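You operate a simulated robot arm through the tools that you are given. There is no shell and no other tool. Be economical: measure what you need, move in short steps, check, and stop when the job is done.

You run a simulated robot arm. Do the job below in one go: nothing can be reset, and whatever is moved stays where it is left.

TASK
Straighten the chair's rest pad, tighten its screw and wipe the smudge off.
Fine: use the green cloth and lay it back on the seat. What is to be rubbed or washed off counts as gone when no trace of it is left.

The check looks at the end state, three seconds after you hand in, the way a careful person would. Anything else that was tipped, shoved, dropped, spilled or broken makes it a failure. Flat cloth is picked up by pressing the open fingertips on it (5 to 10 N) and closing them slowly along it; thin cloth reads only 2 to 8 mm in the jaws.

THE ROBOT
A 7-joint arm with a two-finger parallel gripper, fixed in place. Base frame: the origin is at the foot of the arm, x ahead of it, y to its left, z up. Units: mm, rad, N and s.
With the tool pointing down near the work surface it reaches from about 100 to 500 mm from the base axis. Its first joint turns from -2.007 to 2.007 rad. Payload 3.91 kg.
Tool frame: the origin (TCP) lies between the finger pads and is the grasp point; the fingertips stand 30 mm ahead of it; z points along the fingers, y is the line along which they close. The gripper opens to 110 mm. The fingers are 20 mm wide and 10 mm thick; the gripper's body (48 by 112 mm) begins 55 mm behind the TCP.
Orientation is that of the tool frame in the base frame, as a unit quaternion [w, x, y, z]. With the fingers straight down and closing along the base's y, the tool's x points along the base's -x, its y along +y and its z along -z.

THE INTERFACE
- The arm moves only by the tool step_arm. Its argument "deltas" is one flat list of numbers, 7 for each row, row after row: the shift along the base's x, y, z in mm, then the turn, a rotation vector about the base's x, y, z in rad, then the finger opening in mm, from 0 to 110. In form: [x, y, z, rx, ry, rz, jaw, x, y, z, rx, ry, rz, jaw, ...]. A call has 1 to 20 rows; each row is the pose to reach, as a shift and turn from the pose commanded when the call began. Rows are played at 5 a second. More than 50 mm and 0.15 rad between two rows, or a gripper value outside its range, and nothing of the call is played. Where a pose cannot be reached the arm comes as near as it can. A force on the tool above 40 N (or 10 N above the force at the start of the call, whichever is more), or a blocked arm, ends the call early, and 0.2 s more pass. Each finger travels about 153 mm/s and halts on what it meets, pressing with about 25 N; the grip force reading is that of the motor and also rises with nothing between the fingers. The clock runs only during rows and for 0.2 s after the last one: add rows that repeat a pose to give the fingers time. It gives the time, the measured TCP pose, the force on the tool (base axes), the opening and the grip force at its end, in the units of the frame above (readings bear some noise), with the torque about the TCP (base axes, N m) and any sound that the robot's microphone picked up, and new pictures: "views" is both (left out), scene, wrist or none.
- Cameras (640 x 400 px; columns grow to the right, rows downward): "scene" is fixed at [217, -656.8, 1213.3]; the picture's right is [0.95, -0.33, 0.00], its down [-0.15, -0.44, -0.88] and it looks along [0.29, 0.83, -0.47] (base axes); focal length 332 px, centre (320, 200). "wrist" rides on the gripper at [72, 17, -103] in the tool frame; the picture's right is [-0.23, 0.97, 0.00], its down [-0.76, -0.18, -0.62] and it looks along [-0.61, -0.14, 0.78] (tool axes); focal length 222 px, centre (320, 200). There is no depth. A picture from a camera that has moved, and an enlarged one, comes with that camera's place and axes in the base frame and with its lens. The place of the scene camera against the robot may be out by one fixed shift of up to 25 mm in any direction.
- lift_body(by): slides the trunk up (or, below 0, down) by that many mm; the arm rides with it, the base frame stays. It gives what a move gives, with no picture.
- close_up(camera, box): a new picture of the part [left, top, right, bottom] of that camera's present view, enlarged. No time passes.
- sign_off(): hands the job in; it is judged then, once.

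Go step by step. Nothing tells you positions but the pictures and the camera data: compare them with the known pose of the tool, close in by small moves and look again before you grip or let go. The budget is 120 turns and 200 pictures, counting those below and the enlarged ones. Unless the task says otherwise, let go and move clear before handing in, and close with one line.

The tools are called after ">>>" as name(argument=value, ...) on one line, values as JSON. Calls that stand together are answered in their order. step_arm: Moves the arm, as the interface text tells. Its arguments: {"type":"object","properties":{"deltas":{"type":"array"},"views":{"type":"string","enum":["both","scene","wrist","none"]}},"required":["deltas"]} The other tools are called the same way: lift_body (by) slides the trunk up or down; close_up (camera, box) takes an enlarged picture of a part of a camera's view; sign_off () hands the job in.

At the start:

```text
clock: 0.0
tool_pos: [667.1, 18.9, 935.3]
ee_rot: [0.001, 0.0, 1.0, 0.001]
ft_force: [-0.3, -0.1, -1.0]
wrist_torque: [0.01, 0.03, -0.02]
grip_width: 110.1
grip_force: 0.1
trunk travel left (down, up): [-550.0, 440.0]
```

scene: 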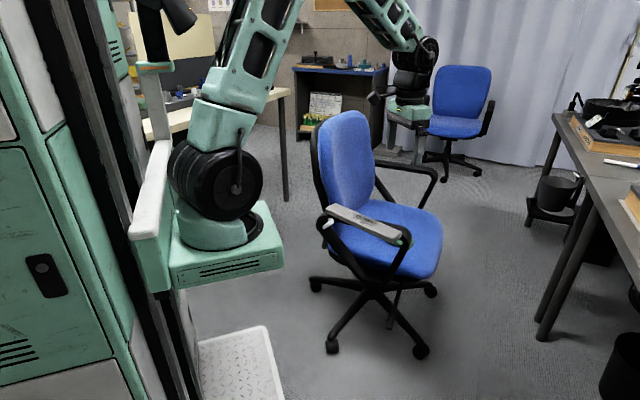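
wrist: 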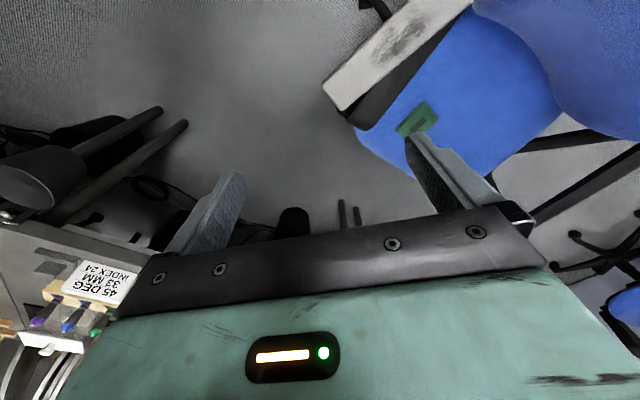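

I see the blue chair with a grey, smudged armrest pad that looks twisted, and a green cloth on the seat. I'll look closer at both first.

>>> close_up(camera="scene", box=[290, 180, 460, 290])

>>> close_up(camera="wrist", box=[300, 0, 560, 162])

```text
3.64 times, centred on (375, 235) of scene
camera zoom: at [217.0, -656.8, 1213.3], right [0.95, -0.33, 0.0], down [-0.15, -0.44, -0.88], along [0.29, 0.83, -0.47], focal length 1206 px, centre (120, 73)
```

zoom: 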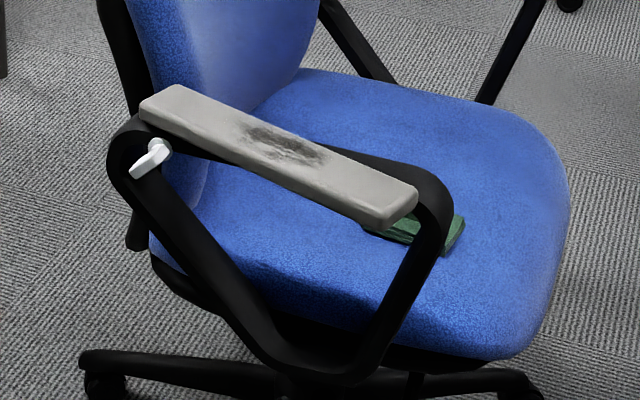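

```text
2.46 times, centred on (430, 81) of wrist
camera zoom: at [593.5, 33.7, 1037.7], right [0.23, 0.97, 0.0], down [0.76, -0.18, 0.62], along [0.61, -0.14, -0.78], focal length 547 px, centre (49, 493)
```

zoom: 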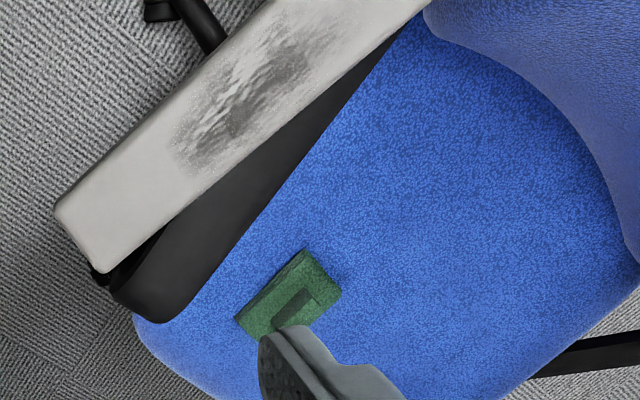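

The pad's front is near (690, 30, 660) and it's turned about 20° from its black arm. A white lever screw sits under its rear at about (555, 235, 613). I'll move the wrist camera over for a closer look at the lever.

>>> step_arm(deltas=[-31, 17, -17, 0, 0, 0, 110, -62, 33, -33, 0, 0, 0, 110, -93, 50, -50, 0, 0, 0, 110, -124, 67, -67, 0, 0, 0, 110, -155, 83, -83, 0, 0, 0, 110, -187, 100, -100, 0, 0, 0, 110])

```text
clock: 1.4
tool_pos: [480.5, 117.8, 835.6]
ee_rot: [0.0, 0.001, 1.0, 0.0]
ft_force: [-0.1, -0.2, -0.4]
wrist_torque: [0.03, -0.04, 0.0]
grip_width: 109.8
grip_force: 0.0
trunk travel left (down, up): [-550.0, 440.0]
camera wrist: at [408.0, 133.3, 937.8], right [0.23, 0.97, 0.0], down [0.76, -0.18, 0.62], along [0.61, -0.14, -0.78], focal length 222 px, centre (320, 200)
```

scene: 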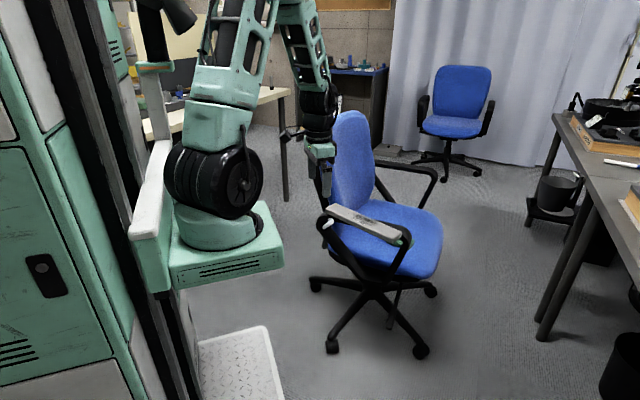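
wrist: 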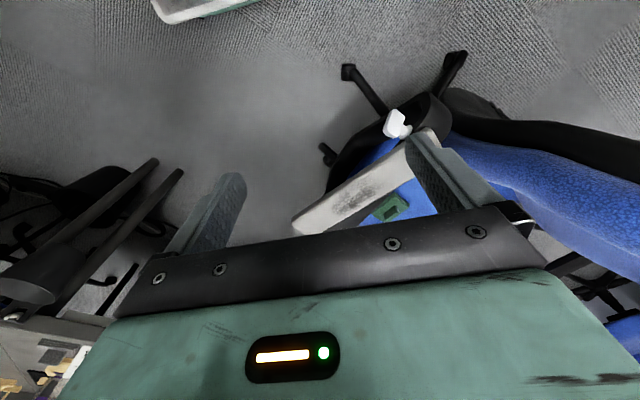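

>>> close_up(camera="wrist", box=[280, 70, 480, 240])

>>> close_up(camera="scene", box=[305, 195, 385, 265])

```text
2.35 times, centred on (380, 155) of wrist
camera zoom: at [408.0, 133.3, 937.8], right [0.23, 0.97, 0.0], down [0.76, -0.18, 0.62], along [0.61, -0.14, -0.78], focal length 523 px, centre (179, 306)
```

zoom: 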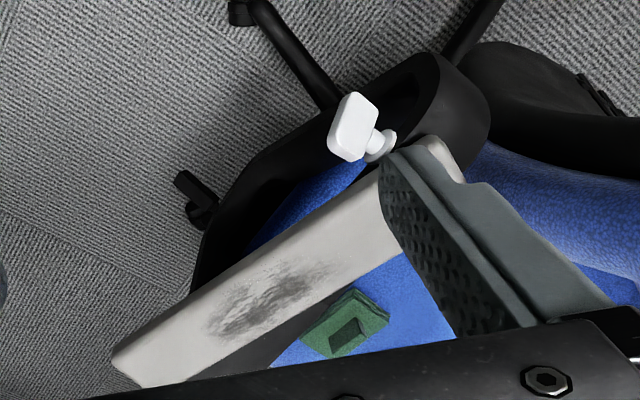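

```text
5.71 times, centred on (345, 230) of scene
camera zoom: at [217.0, -656.8, 1213.3], right [0.95, -0.33, 0.0], down [-0.15, -0.44, -0.88], along [0.29, 0.83, -0.47], focal length 1895 px, centre (177, 29)
```

zoom: 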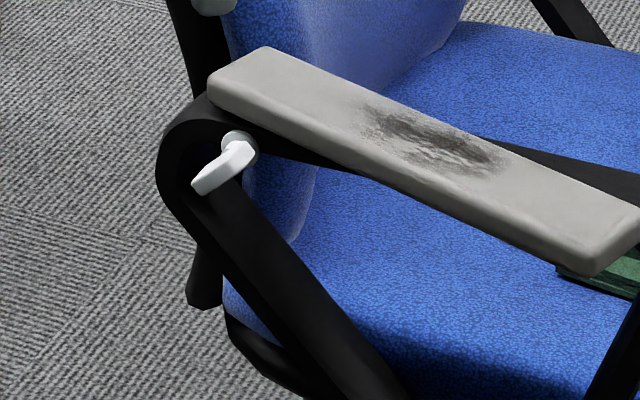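

The lever is a T-handle screw centred near (541, 208, 627), with a horizontal axis pointing out toward the robot. Next I'll place the gripper above the pad's front end with the jaws set across it.

>>> step_arm(deltas=[21, -6, -6, 0, 0, -0.127, 110, 43, -11, -12, 0, 0, -0.254, 110, 64, -17, -19, 0, 0, -0.38, 110, 86, -22, -25, 0, 0, -0.507, 110, 107, -28, -31, 0, 0, -0.633, 110, 129, -33, -37, 0, 0, -0.76, 110, 150, -39, -43, 0, 0, -0.887, 110, 171, -44, -50, 0, 0, -1.013, 110, 193, -50, -56, 0, 0, -1.14, 110])

```text
clock: 3.4
tool_pos: [672.3, 66.7, 777.4]
ee_rot: [0.0, 0.54, 0.841, 0.0]
ft_force: [-0.1, -0.2, 0.1]
wrist_torque: [-0.02, -0.02, 0.01]
grip_width: 110.3
grip_force: 0.0
trunk travel left (down, up): [-550.0, 440.0]
camera wrist: at [657.2, 138.0, 879.3], right [0.98, 0.2, 0.0], down [0.16, -0.77, 0.62], along [0.12, -0.61, -0.78], focal length 222 px, centre (320, 200)
```

scene: 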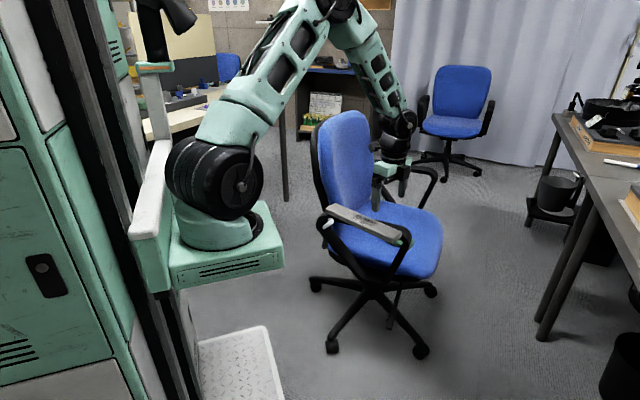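
wrist: 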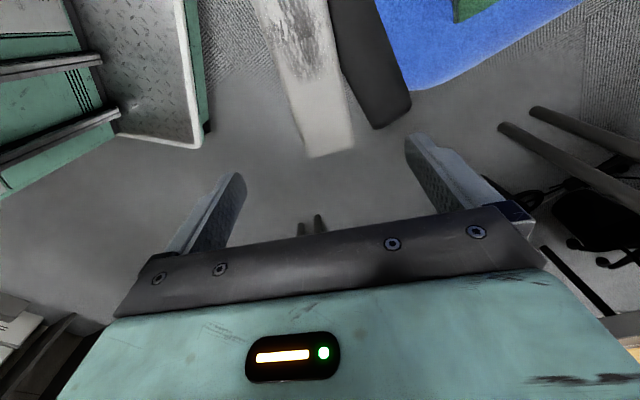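

The pad's top is about z 660. The arm line is at 45° and the pad needs roughly +0.37 rad to match it. I'll narrow the jaws and go down to just above the pad's top.

>>> step_arm(deltas=[0, 2, -30, 0, 0, 0, 76, 0, 2, -60, 0, 0, 0, 76, 0, 2, -85, 0, 0, 0, 76, 0, 2, -85, 0, 0, 0, 76])

>>> close_up(camera="scene", box=[330, 160, 450, 250])

```text
clock: 4.4
tool_pos: [671.5, 70.1, 691.0]
ee_rot: [0.0, 0.54, 0.842, 0.0]
ft_force: [-0.9, 0.4, -0.3]
wrist_torque: [0.01, -0.01, 0.01]
grip_width: 75.8
grip_force: 0.0
trunk travel left (down, up): [-550.0, 440.0]
camera wrist: at [656.3, 140.9, 794.6], right [0.98, 0.2, 0.0], down [0.16, -0.77, 0.62], along [0.13, -0.61, -0.78], focal length 222 px, centre (320, 200)
```

scene: 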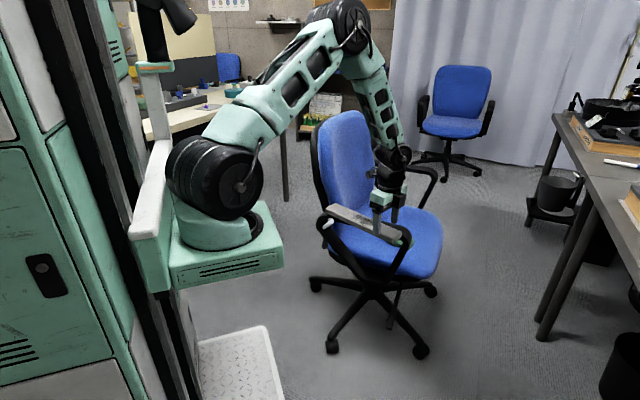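
wrist: 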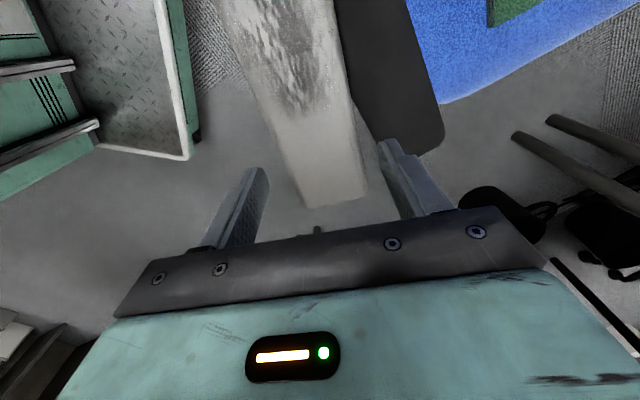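

```text
4.44 times, centred on (390, 205) of scene
camera zoom: at [217.0, -656.8, 1213.3], right [0.95, -0.33, 0.0], down [-0.15, -0.44, -0.88], along [0.29, 0.83, -0.47], focal length 1474 px, centre (9, 178)
```

zoom: 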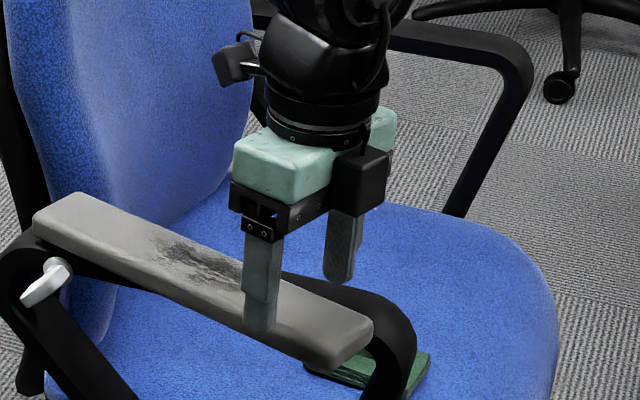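

The jaws straddle the pad with a bit of room on each side. I'll go down 11 mm and close gently.

>>> step_arm(deltas=[0, 0, -6, 0, 0, 0, 76, 0, 0, -11, 0, 0, 0, 76, 0, 0, -11, 0, 0, 0, 70])

>>> close_up(camera="scene", box=[360, 190, 430, 250])

```text
clock: 5.2
tool_pos: [671.5, 69.6, 682.2]
ee_rot: [-0.001, 0.539, 0.842, 0.0]
ft_force: [0.6, 0.8, -0.7]
wrist_torque: [0.01, 0.02, -0.02]
grip_width: 69.9
grip_force: 0.1
trunk travel left (down, up): [-550.0, 440.0]
camera wrist: at [656.6, 141.1, 784.5], right [0.98, 0.2, 0.0], down [0.16, -0.77, 0.62], along [0.12, -0.61, -0.78], focal length 222 px, centre (320, 200)
```

scene: 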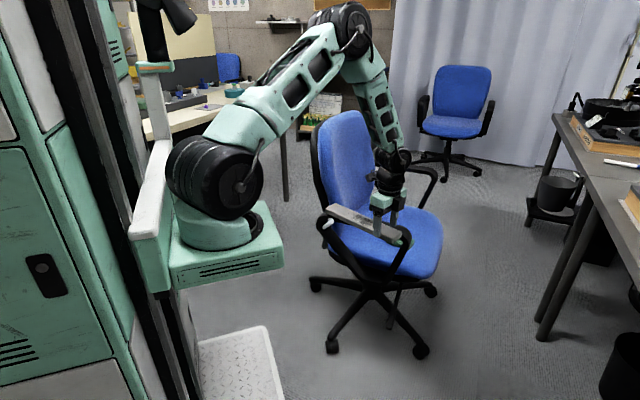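
wrist: 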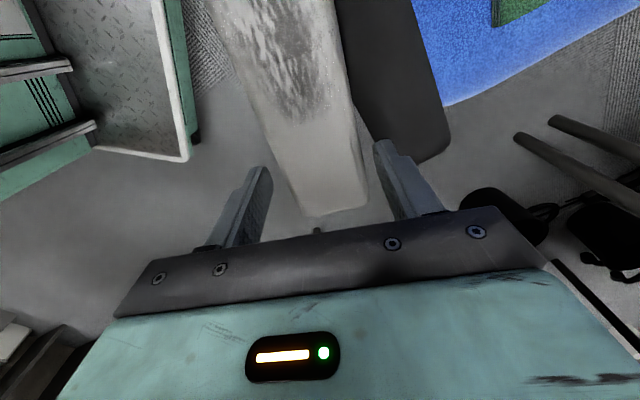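

```text
6.67 times, centred on (395, 220) of scene
camera zoom: at [217.0, -656.8, 1213.3], right [0.95, -0.33, 0.0], down [-0.15, -0.44, -0.88], along [0.29, 0.83, -0.47], focal length 2211 px, centre (-180, 67)
```

zoom: 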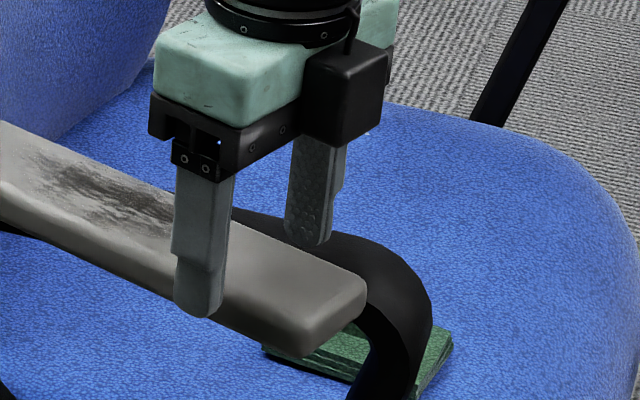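

The fingertips are only about 3 mm below the pad's top, so I'll go 6 mm lower and then close slowly.

>>> step_arm(deltas=[0, 0, -6, 0, 0, 0, 66, 0, 0, -6, 0, 0, 0, 60, 0, 0, -6, 0, 0, 0, 55, 0, 0, -6, 0, 0, 0, 50, 0, 0, -6, 0, 0, 0, 46, 0, 0, -6, 0, 0, 0, 46])

>>> close_up(camera="scene", box=[360, 190, 430, 250])

```text
clock: 6.6
tool_pos: [671.8, 70.1, 676.0]
ee_rot: [0.0, 0.539, 0.842, 0.0]
ft_force: [-0.4, -1.7, 2.8]
wrist_torque: [0.49, 0.07, 0.3]
grip_width: 56.8
grip_force: 24.5
trunk travel left (down, up): [-550.0, 440.0]
camera wrist: at [656.8, 141.1, 779.0], right [0.98, 0.2, 0.0], down [0.16, -0.77, 0.62], along [0.13, -0.61, -0.78], focal length 222 px, centre (320, 200)
```

scene: 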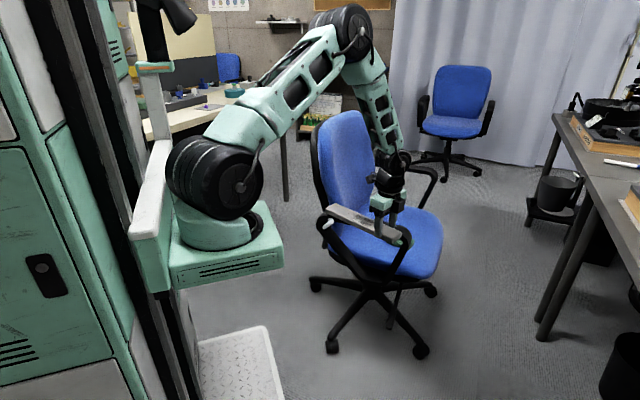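
wrist: 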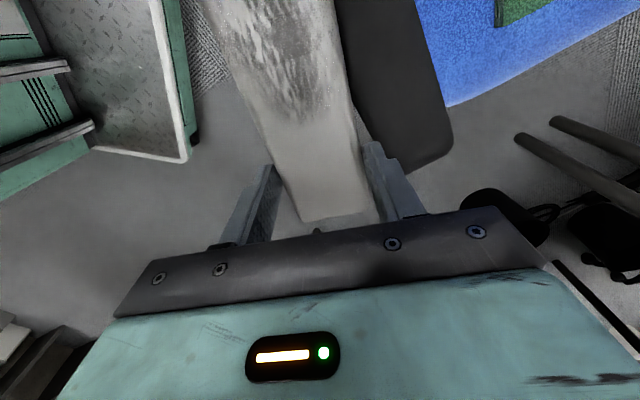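

```text
6.67 times, centred on (395, 220) of scene
camera zoom: at [217.0, -656.8, 1213.3], right [0.95, -0.33, 0.0], down [-0.15, -0.44, -0.88], along [0.29, 0.83, -0.47], focal length 2211 px, centre (-180, 67)
```

zoom: 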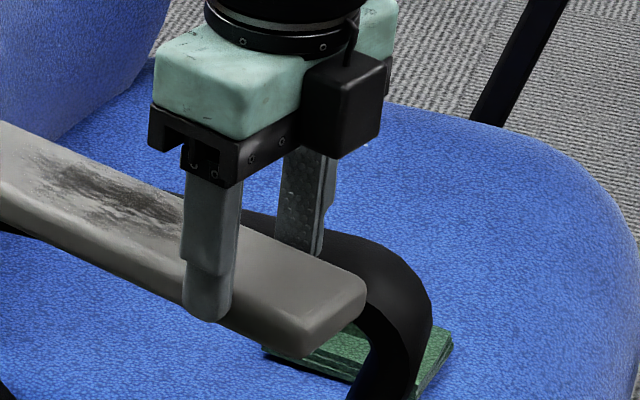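

The pad is held at about 57 mm wide. I'll loosen slightly so it can settle itself, then swing it about its rear pivot at around (602, 228), starting with 0.25 rad.

>>> step_arm(deltas=[0, 0, 0, 0, 0, 0, 60, 8.1, 3.8, 0, 0, 0, 0.05, 60, 15.6, 7.7, 0, 0, 0, 0.1, 60, 23, 12.3, 0, 0, 0, 0.15, 60, 30.3, 17.1, 0, 0, 0, 0.2, 60, 37.1, 22.1, 0, 0, 0, 0.25, 60])

>>> close_up(camera="scene", box=[310, 180, 450, 270])

```text
clock: 8.0
tool_pos: [709.5, 93.4, 675.1]
ee_rot: [0.0, 0.43, 0.903, 0.0]
ft_force: [-0.9, -0.2, 0.0]
wrist_torque: [0.01, 0.02, 0.01]
grip_width: 60.1
grip_force: 0.2
trunk travel left (down, up): [-550.0, 440.0]
camera wrist: at [676.9, 157.6, 779.5], right [0.9, 0.44, 0.0], down [0.34, -0.7, 0.62], along [0.27, -0.56, -0.78], focal length 222 px, centre (320, 200)
```

scene: 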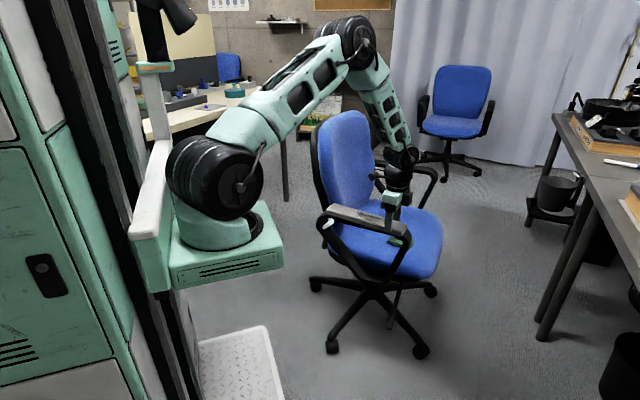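
wrist: 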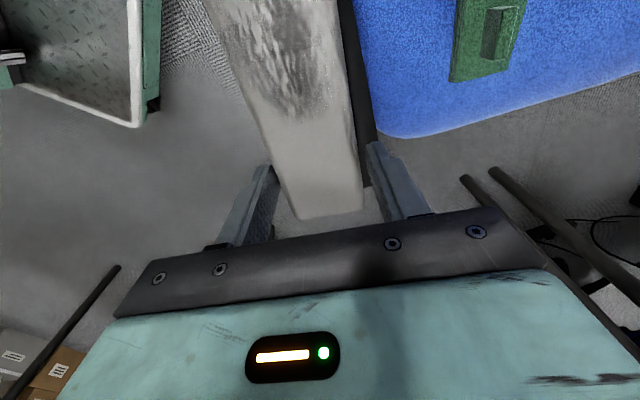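

```text
4.44 times, centred on (380, 225) of scene
camera zoom: at [217.0, -656.8, 1213.3], right [0.95, -0.33, 0.0], down [-0.15, -0.44, -0.88], along [0.29, 0.83, -0.47], focal length 1474 px, centre (53, 89)
```

zoom: 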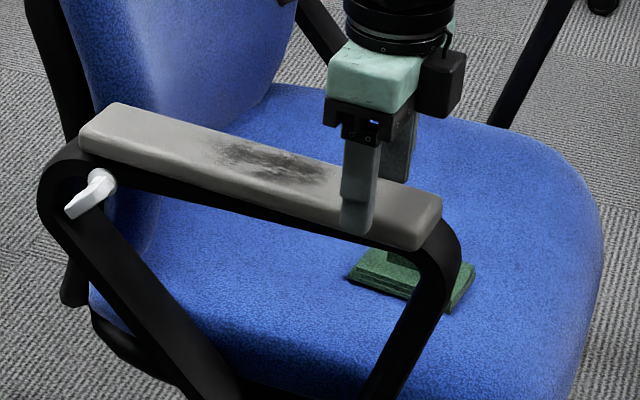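

The pad turns freely and the chair hasn't moved. I'll turn another 0.09 rad and look again.

>>> step_arm(deltas=[5.9, 5, 0, 0, 0, 0.045, 60, 11.8, 10.2, 0, 0, 0, 0.09, 60], views="wrist")

>>> close_up(camera="wrist", box=[200, 0, 440, 240])

>>> close_up(camera="scene", box=[310, 180, 450, 270])

```text
clock: 8.6
tool_pos: [721.5, 103.4, 676.0]
ee_rot: [0.0, 0.389, 0.921, 0.0]
ft_force: [-0.2, -0.4, 0.2]
wrist_torque: [-0.01, 0.0, 0.03]
grip_width: 60.2
grip_force: 0.2
trunk travel left (down, up): [-550.0, 440.0]
camera wrist: at [682.4, 165.2, 778.9], right [0.86, 0.52, 0.0], down [0.4, -0.67, 0.62], along [0.32, -0.53, -0.78], focal length 222 px, centre (320, 200)
```

wrist: 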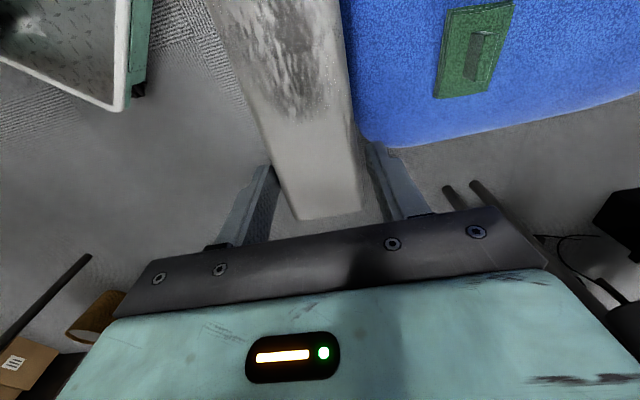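

```text
1.67 times, centred on (320, 120) of wrist
camera zoom: at [682.4, 165.2, 778.9], right [0.86, 0.52, 0.0], down [0.4, -0.67, 0.62], along [0.32, -0.53, -0.78], focal length 370 px, centre (320, 333)
```

zoom: 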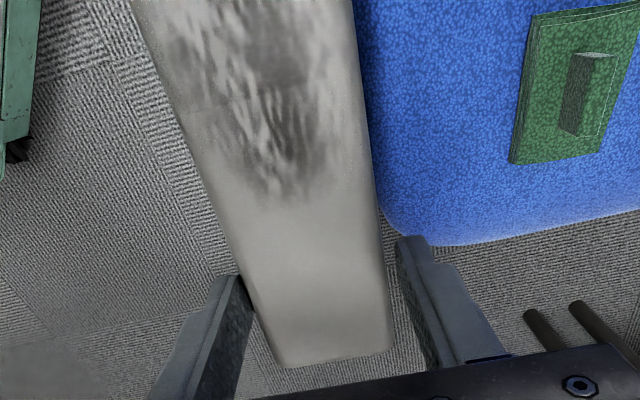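

```text
4.44 times, centred on (380, 225) of scene
camera zoom: at [217.0, -656.8, 1213.3], right [0.95, -0.33, 0.0], down [-0.15, -0.44, -0.88], along [0.29, 0.83, -0.47], focal length 1474 px, centre (53, 89)
```

zoom: 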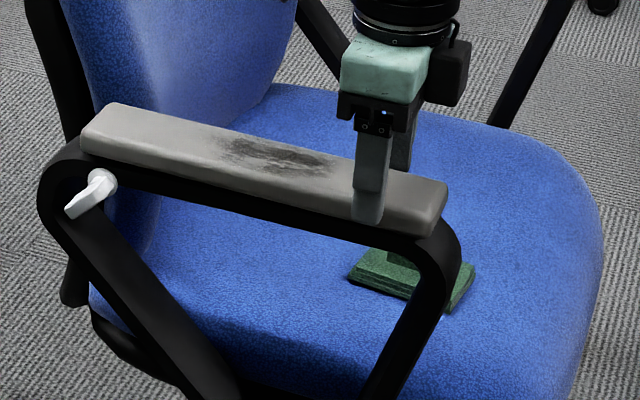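

The pad is now close to in line with its arm. I'll zoom on the scene view to compare the pad's edge with the arm's edge.

>>> close_up(camera="scene", box=[315, 195, 375, 240])

>>> close_up(camera="scene", box=[365, 205, 425, 250])

```text
8.89 times, centred on (345, 218) of scene
camera zoom: at [217.0, -656.8, 1213.3], right [0.95, -0.33, 0.0], down [-0.15, -0.44, -0.88], along [0.29, 0.83, -0.47], focal length 2948 px, centre (98, 44)
```

zoom: 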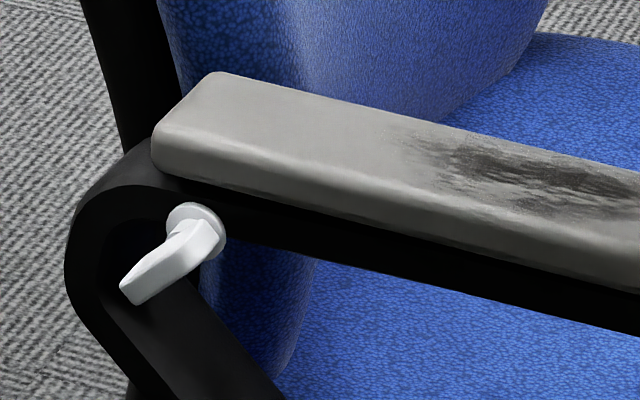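

```text
8.89 times, centred on (395, 228) of scene
camera zoom: at [217.0, -656.8, 1213.3], right [0.95, -0.33, 0.0], down [-0.15, -0.44, -0.88], along [0.29, 0.83, -0.47], focal length 2948 px, centre (-347, -44)
```

zoom: 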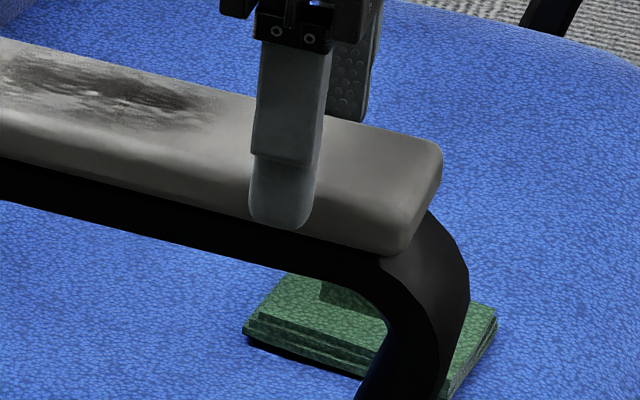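

The strip between the edges narrows toward the front, so I estimate 0.04–0.08 rad remains. I'll turn 0.05 rad more and compare again.

>>> step_arm(deltas=[3, 3, 0, 0, 0, 0.025, 60, 6, 6, 0, 0, 0, 0.05, 60, 6, 6, 0, 0, 0, 0.05, 60], views="wrist")

>>> close_up(camera="scene", box=[315, 195, 375, 240])

>>> close_up(camera="scene", box=[365, 205, 425, 250])

```text
clock: 9.4
tool_pos: [725.9, 106.7, 677.0]
ee_rot: [-0.001, 0.366, 0.931, -0.001]
ft_force: [-10.6, -4.5, -0.8]
wrist_torque: [-0.06, 0.19, -0.26]
grip_width: 65.2
grip_force: 6.0
trunk travel left (down, up): [-550.0, 440.0]
camera wrist: at [684.3, 168.6, 779.5], right [0.83, 0.56, 0.0], down [0.44, -0.65, 0.62], along [0.35, -0.52, -0.78], focal length 222 px, centre (320, 200)
```

wrist: 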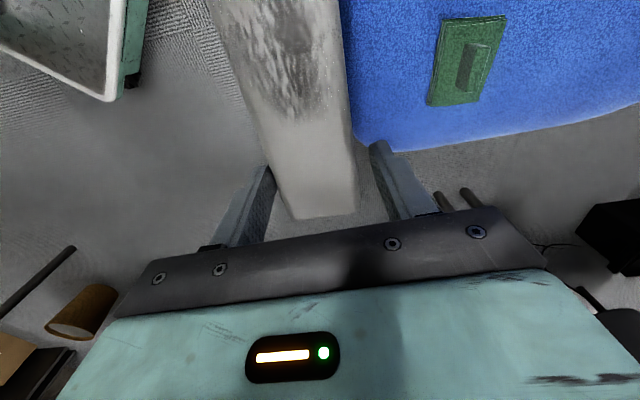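

```text
8.89 times, centred on (345, 218) of scene
camera zoom: at [217.0, -656.8, 1213.3], right [0.95, -0.33, 0.0], down [-0.15, -0.44, -0.88], along [0.29, 0.83, -0.47], focal length 2948 px, centre (98, 44)
```

zoom: 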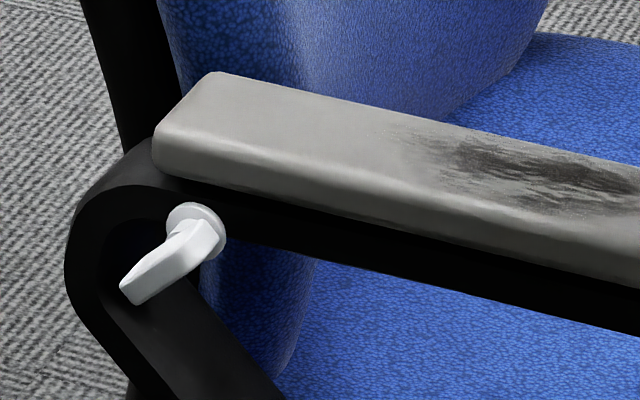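

```text
8.89 times, centred on (395, 228) of scene
camera zoom: at [217.0, -656.8, 1213.3], right [0.95, -0.33, 0.0], down [-0.15, -0.44, -0.88], along [0.29, 0.83, -0.47], focal length 2948 px, centre (-347, -44)
```

zoom: 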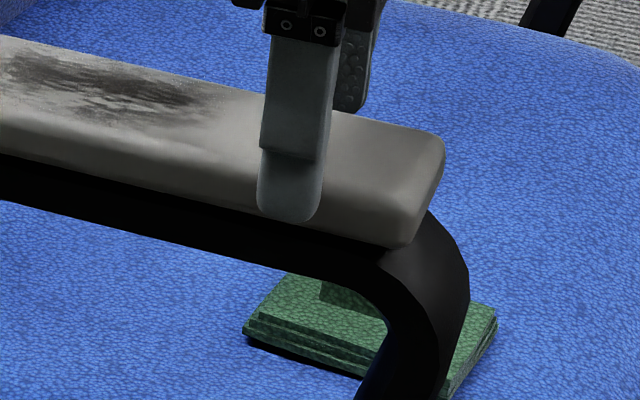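

Something now resists with about 11 N, possibly a stop. I'll open, back off upward and check the alignment from above.

>>> step_arm(deltas=[0, 0, 0, 0, 0, 0, 80, -2, -2, 0, 0, 0, 0, 80, -2, -2, 40, 0, 0, 0, 80, 0, 0, 85, 0, 0, 0, 80, 0, 0, 130, 0, 0, 0, 80, 0, 0, 130, 0, 0, 0, 80], views="wrist")

>>> close_up(camera="wrist", box=[200, 0, 440, 160])

>>> close_up(camera="scene", box=[310, 190, 430, 265])

```text
clock: 10.8
tool_pos: [727.5, 106.0, 808.1]
ee_rot: [0.0, 0.367, 0.93, 0.0]
ft_force: [-0.1, 0.6, 0.1]
wrist_torque: [0.01, 0.02, -0.03]
grip_width: 80.0
grip_force: 0.0
trunk travel left (down, up): [-550.0, 440.0]
camera wrist: at [685.4, 168.1, 911.4], right [0.83, 0.56, 0.0], down [0.44, -0.65, 0.62], along [0.35, -0.52, -0.78], focal length 222 px, centre (320, 200)
```

wrist: 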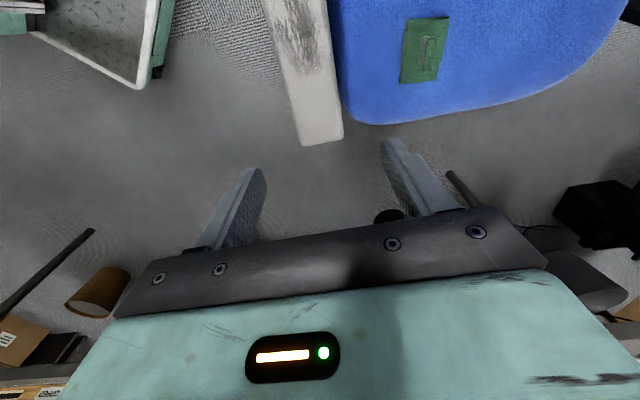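

```text
2.50 times, centred on (320, 80) of wrist
camera zoom: at [685.4, 168.1, 911.4], right [0.83, 0.56, 0.0], down [0.44, -0.65, 0.62], along [0.35, -0.52, -0.78], focal length 555 px, centre (320, 500)
```

zoom: 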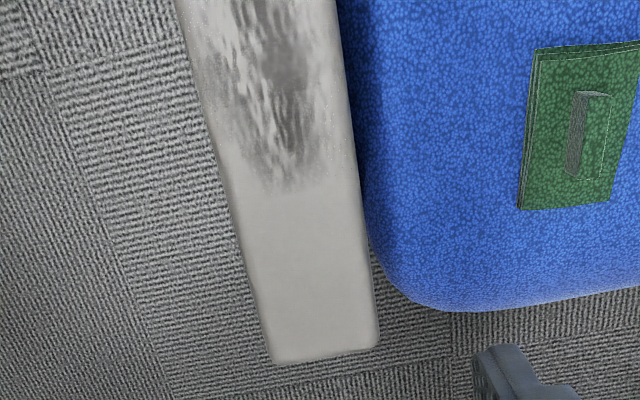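

```text
5.33 times, centred on (370, 228) of scene
camera zoom: at [217.0, -656.8, 1213.3], right [0.95, -0.33, 0.0], down [-0.15, -0.44, -0.88], along [0.29, 0.83, -0.47], focal length 1769 px, centre (53, 53)
```

zoom: 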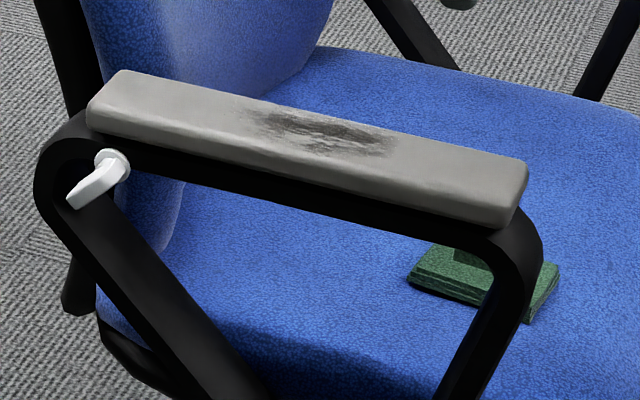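

The pad now measures −45.1° against the arm's −45.0°, so it is straight. Next is the screw. I'll move back over free floor and tilt the gripper horizontal, facing along the screw's axis.

>>> step_arm(deltas=[-24, 0, 2, 0.101, -0.101, 0, 80, -48, 0, 4, 0.202, -0.202, 0, 80, -73, 0, 6, 0.303, -0.303, 0, 80, -97, 0, 8, 0.404, -0.404, 0, 80, -121, 0, 10, 0.505, -0.505, 0, 80, -145, 0, 12, 0.606, -0.606, 0, 80, -170, 0, 14, 0.707, -0.707, 0, 80, -194, 0, 16, 0.808, -0.808, 0, 80, -218, 0, 18, 0.909, -0.909, 0, 80, -242, 0, 20, 1.01, -1.01, 0, 80, -267, 0, 22, 1.111, -1.111, 0, 80])

```text
clock: 13.2
tool_pos: [503.4, 142.2, 760.4]
ee_rot: [0.283, 0.258, 0.657, 0.649]
ft_force: [-1.3, -0.2, 0.3]
wrist_torque: [-0.01, 0.01, 0.0]
grip_width: 80.0
grip_force: 0.0
out of reach, approached as far as the arm can: row 7, 8, 9, 10, 11
trunk travel left (down, up): [-550.0, 440.0]
camera wrist: at [378.0, 120.0, 772.8], right [0.13, -0.14, 0.98], down [0.1, -0.98, -0.15], along [0.99, 0.12, -0.12], focal length 222 px, centre (320, 200)
```

scene: 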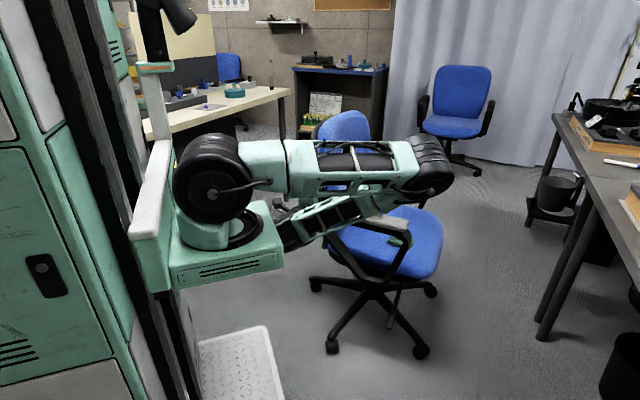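
wrist: 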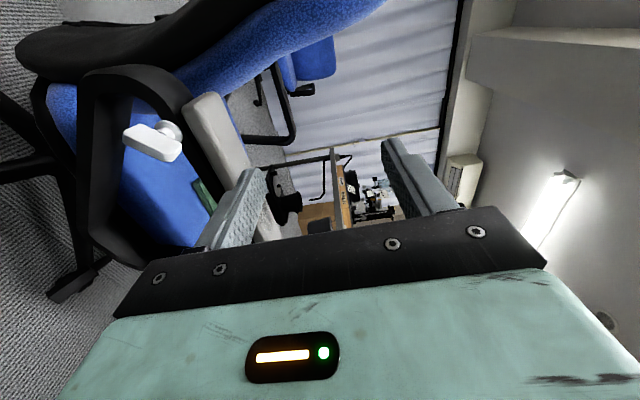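

The arm is folded too tightly at this height. I'll raise the trunk so it can hang down to the screw with the tool horizontal.

>>> lift_body(by=300)

>>> step_arm(deltas=[0, 0, 0, 0, 0, 0, 80])

```text
clock: 16.2
tool_pos: [504.1, 144.0, 1059.7]
ee_rot: [0.282, 0.259, 0.658, 0.649]
ft_force: [0.2, -1.1, 0.0]
wrist_torque: [0.03, 0.01, 0.01]
grip_width: 79.7
grip_force: 0.0
trunk travel left (down, up): [-850.0, 140.0]
```

```text
clock: 16.6
tool_pos: [502.7, 142.8, 1060.4]
ee_rot: [0.282, 0.26, 0.656, 0.65]
ft_force: [-1.2, 0.4, 0.4]
wrist_torque: [0.0, -0.02, -0.03]
grip_width: 80.0
grip_force: 0.0
trunk travel left (down, up): [-850.0, 140.0]
camera wrist: at [378.5, 120.2, 1072.9], right [0.13, -0.14, 0.98], down [0.1, -0.98, -0.15], along [0.99, 0.12, -0.12], focal length 222 px, centre (320, 200)
```

scene: 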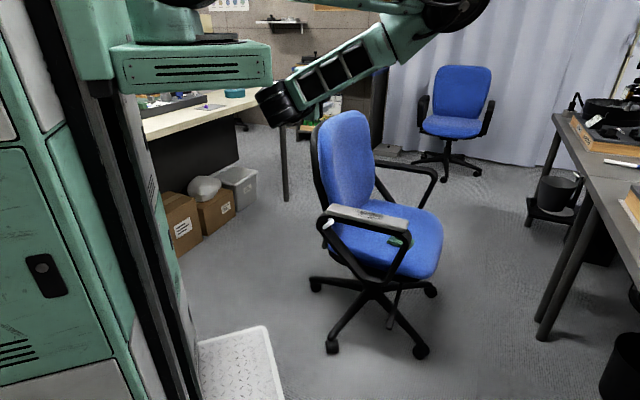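
wrist: 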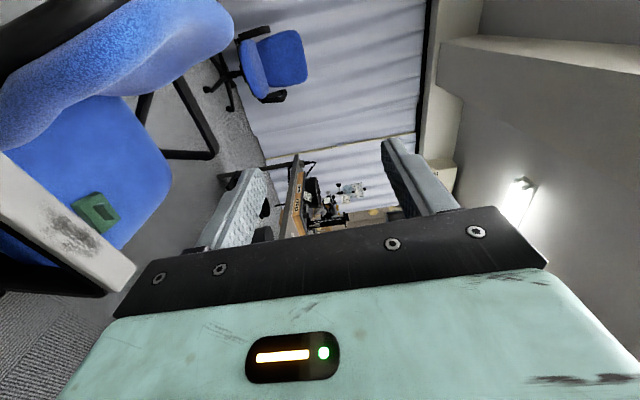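

Orientation is right: tool z along (0.71, 0.71, 0). I'll lower it and roll the jaws across the lever, stopping halfway to look.

>>> step_arm(deltas=[-4, 0, -40, -0.1, -0.1, 0, 80, -8, 0, -80, -0.2, -0.2, 0, 80, -12, 1, -120, -0.3, -0.3, 0, 80, -16, 2, -160, -0.4, -0.4, 0, 80, -20, 3, -200, -0.5, -0.5, 0, 80, -24, 3, -240, -0.594, -0.594, 0, 80])

```text
clock: 18.0
tool_pos: [485.5, 147.1, 822.3]
ee_rot: [0.528, -0.037, 0.702, 0.477]
ft_force: [-0.4, 0.7, -0.8]
wrist_torque: [-0.03, 0.04, 0.0]
grip_width: 80.0
grip_force: 0.1
trunk travel left (down, up): [-850.0, 140.0]
camera wrist: at [371.7, 114.6, 775.3], right [-0.44, 0.43, 0.79], down [-0.01, -0.88, 0.47], along [0.9, 0.2, 0.39], focal length 222 px, centre (320, 200)
```

scene: 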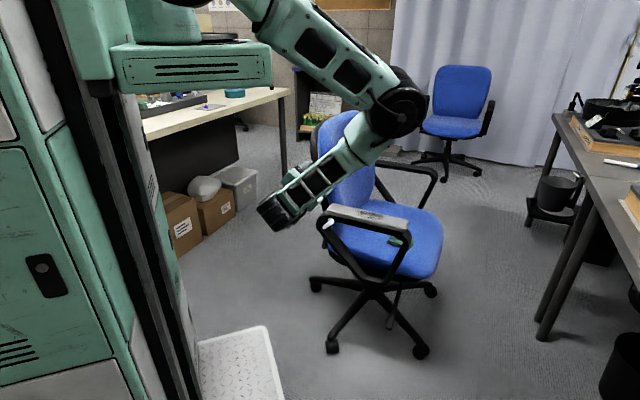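
wrist: 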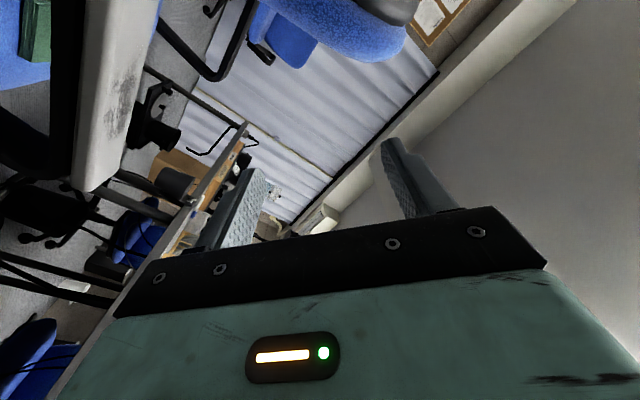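

The forearm path clears the chair. From wrist views alone I put the lever's centre at about (547, 212, 612), so I'll go down to a standoff in front of it.

>>> step_arm(deltas=[1, 2, -42, 0, 0, 0, 80, 2, 4, -84, 0, 0, 0, 80, 3, 6, -126, 0, 0, 0, 80, 4, 7, -168, 0, 0, 0, 80, 4, 8, -208, 0, 0, 0, 80, 4, 8, -210, 0, 0, 0, 80])

>>> close_up(camera="wrist", box=[200, 60, 440, 220])

>>> close_up(camera="scene", box=[260, 170, 380, 270])

```text
clock: 18.7
tool_pos: [585.0, 145.9, 792.5]
ee_rot: [0.592, -0.08, 0.652, 0.467]
ft_force: [0.0, -0.3, 0.9]
wrist_torque: [-0.01, 0.01, -0.02]
grip_width: 80.0
grip_force: 0.1
trunk travel left (down, up): [-850.0, 140.0]
stopped in row 3: the arm was blocked; the commanded pose is now the measured one
camera wrist: at [480.3, 113.7, 725.3], right [-0.57, 0.43, 0.69], down [-0.1, -0.88, 0.47], along [0.81, 0.2, 0.55], focal length 222 px, centre (320, 200)
```

scene: 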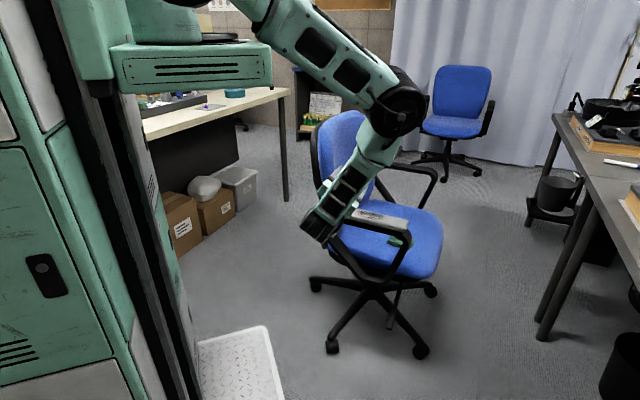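
wrist: 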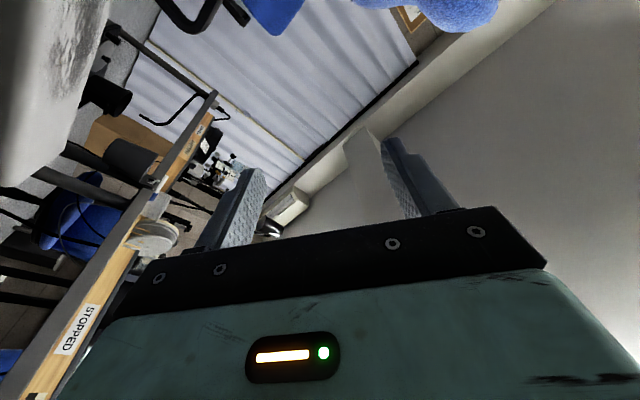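

```text
2.50 times, centred on (320, 140) of wrist
camera zoom: at [480.3, 113.7, 725.3], right [-0.57, 0.43, 0.69], down [-0.1, -0.88, 0.47], along [0.81, 0.2, 0.55], focal length 555 px, centre (320, 350)
```

zoom: 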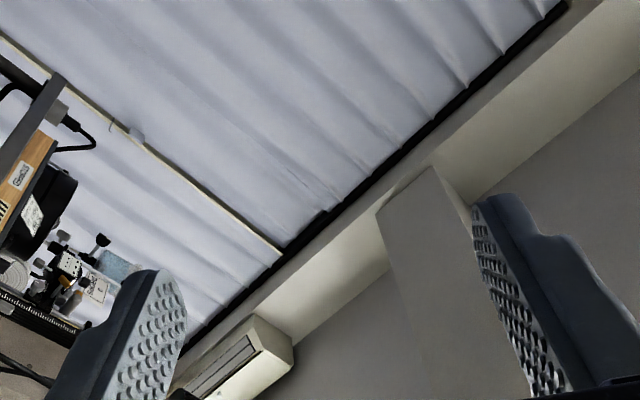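

```text
4.00 times, centred on (320, 220) of scene
camera zoom: at [217.0, -656.8, 1213.3], right [0.95, -0.33, 0.0], down [-0.15, -0.44, -0.88], along [0.29, 0.83, -0.47], focal length 1326 px, centre (320, 120)
```

zoom: 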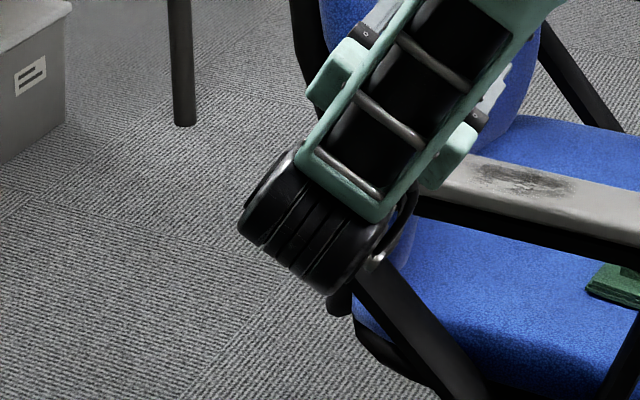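

The arm was blocked by its own wrist limit and swung forward; nothing on the chair moved. I'll return to the last good pose and raise the trunk more so the forearm hangs steeper.

>>> step_arm(deltas=[-33, 0, 13, 0.002, 0.061, 0.003, 80, -66, 1, 26, 0.004, 0.122, 0.005, 80, -100, 1, 38, 0.007, 0.184, 0.008, 80, -100, 1, 38, 0.007, 0.184, 0.008, 80], views="scene")

>>> lift_body(by=140)

```text
clock: 19.7
tool_pos: [482.6, 147.5, 826.9]
ee_rot: [0.526, -0.035, 0.704, 0.477]
ft_force: [0.3, -0.2, -0.2]
wrist_torque: [0.0, 0.0, -0.02]
grip_width: 80.1
grip_force: 0.0
trunk travel left (down, up): [-850.0, 140.0]
```

scene: 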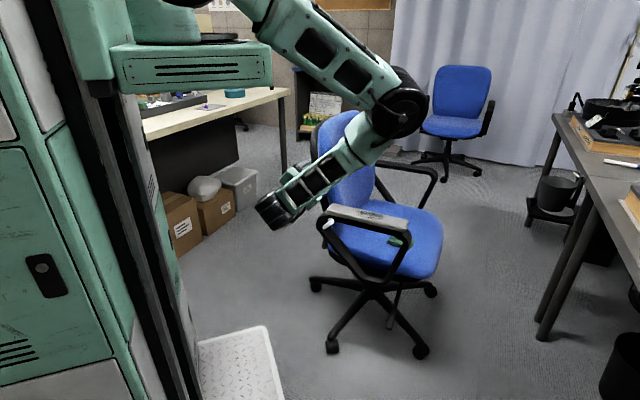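

```text
clock: 21.3
tool_pos: [481.9, 145.7, 966.5]
ee_rot: [0.526, -0.036, 0.703, 0.478]
ft_force: [-1.1, 0.1, -0.5]
wrist_torque: [0.01, 0.0, 0.0]
grip_width: 80.0
grip_force: 0.1
trunk travel left (down, up): [-990.0, 0.0]
```

The trunk is at its top. I'll descend in smaller rows and watch for any deviation.

>>> step_arm(deltas=[0, 1, -30, 0, 0, 0, 80, 1, 2, -60, 0, 0, 0, 80, 2, 3, -90, 0, 0, 0, 80, 3, 4, -120, 0, 0, 0, 80, 4, 5, -150, 0, 0, 0, 80, 5, 6, -180, 0, 0, 0, 80, 5, 6, -210, 0, 0, 0, 80, 5, 6, -240, 0, 0, 0, 80], views="scene")

```text
clock: 22.2
tool_pos: [576.1, 143.9, 935.4]
ee_rot: [0.587, -0.078, 0.655, 0.469]
ft_force: [0.7, -1.1, 0.0]
wrist_torque: [0.0, 0.02, 0.01]
grip_width: 79.9
grip_force: 0.0
trunk travel left (down, up): [-990.0, 0.0]
stopped in row 4: the arm was blocked; the commanded pose is now the measured one
```

scene: 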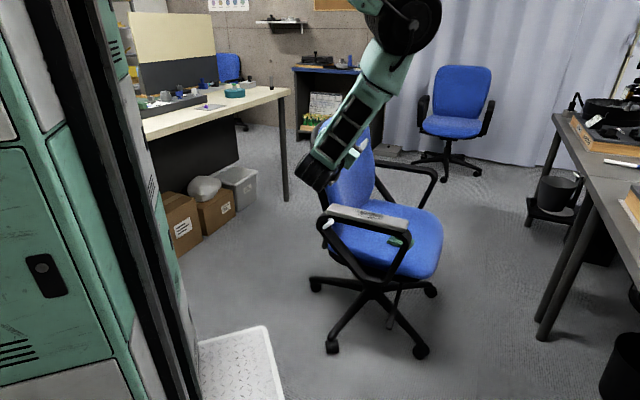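

The limit is the upper arm going too far down, not the wrist. The earlier pose worked relative to the trunk, so I'll restore it and lower the trunk itself until the tool is at the lever's height.

>>> step_arm(deltas=[-31, 1, 10, 0.002, 0.061, 0.003, 80, -62, 2, 20, 0.004, 0.122, 0.005, 80, -94, 3, 32, 0.007, 0.184, 0.008, 80, -94, 3, 32, 0.007, 0.184, 0.008, 80], views="none")

>>> lift_body(by=-200)

>>> step_arm(deltas=[0, 0, 0, 0, 0, 0, 80])

```text
clock: 23.2
tool_pos: [483.3, 148.8, 967.6]
ee_rot: [0.524, -0.037, 0.703, 0.479]
ft_force: [0.2, -0.3, 0.7]
wrist_torque: [0.02, -0.03, 0.03]
grip_width: 80.1
grip_force: 0.1
trunk travel left (down, up): [-990.0, 0.0]
```

```text
clock: 25.3
tool_pos: [483.9, 148.7, 765.3]
ee_rot: [0.524, -0.036, 0.703, 0.479]
ft_force: [-0.1, 0.4, 0.1]
wrist_torque: [0.02, -0.01, 0.02]
grip_width: 80.0
grip_force: 0.2
trunk travel left (down, up): [-790.0, 200.0]
```

```text
clock: 25.7
tool_pos: [483.8, 147.8, 767.3]
ee_rot: [0.523, -0.036, 0.703, 0.48]
ft_force: [0.2, 0.4, 0.7]
wrist_torque: [0.01, 0.01, 0.0]
grip_width: 80.0
grip_force: 0.0
trunk travel left (down, up): [-790.0, 200.0]
camera wrist: at [368.8, 114.2, 720.2], right [-0.44, 0.42, 0.79], down [0.0, -0.88, 0.47], along [0.9, 0.21, 0.39], focal length 222 px, centre (320, 200)
```

scene: 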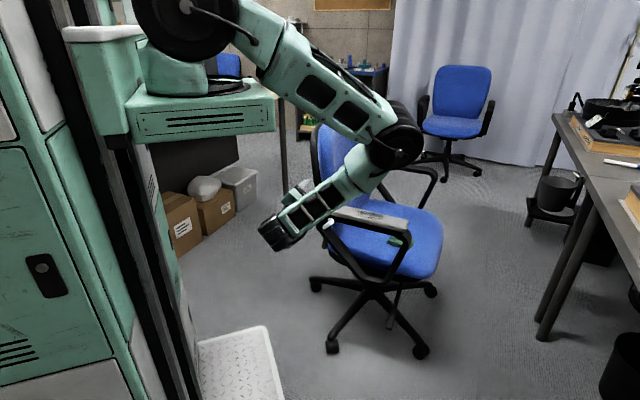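
wrist: 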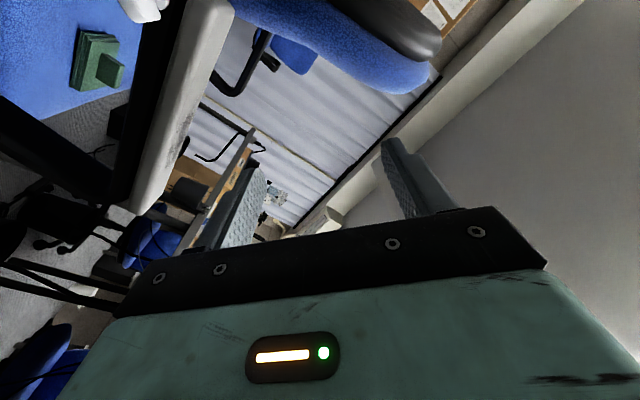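

The lever's just in view at top left, and the elbow is well above the armrest. I'll lower the trunk 100 mm more and look.

>>> lift_body(by=-100)

>>> step_arm(deltas=[0, 0, 0, 0, 0, 0, 80])

```text
clock: 27.1
tool_pos: [484.9, 147.5, 666.2]
ee_rot: [0.524, -0.036, 0.703, 0.479]
ft_force: [0.4, 0.1, 0.4]
wrist_torque: [0.0, 0.0, 0.02]
grip_width: 79.9
grip_force: 0.1
trunk travel left (down, up): [-690.0, 300.0]
```

```text
clock: 27.5
tool_pos: [483.4, 146.7, 668.0]
ee_rot: [0.524, -0.036, 0.703, 0.48]
ft_force: [-0.2, -0.3, -0.8]
wrist_torque: [-0.02, 0.0, -0.04]
grip_width: 80.1
grip_force: 0.1
trunk travel left (down, up): [-690.0, 300.0]
camera wrist: at [368.9, 114.0, 620.1], right [-0.44, 0.42, 0.79], down [0.0, -0.88, 0.47], along [0.9, 0.21, 0.39], focal length 222 px, centre (320, 200)
```

scene: 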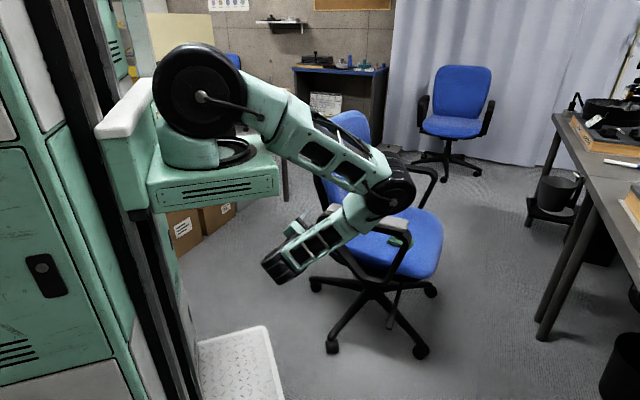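
wrist: 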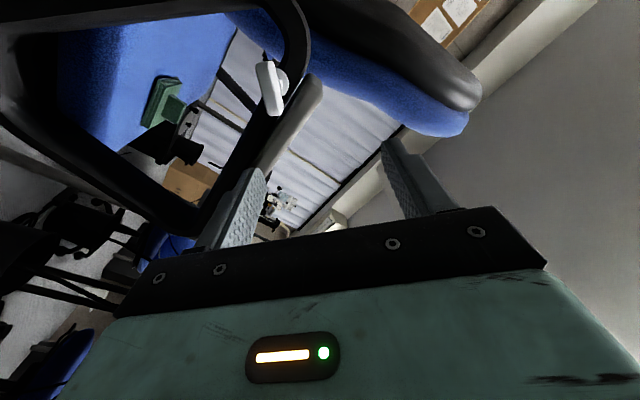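

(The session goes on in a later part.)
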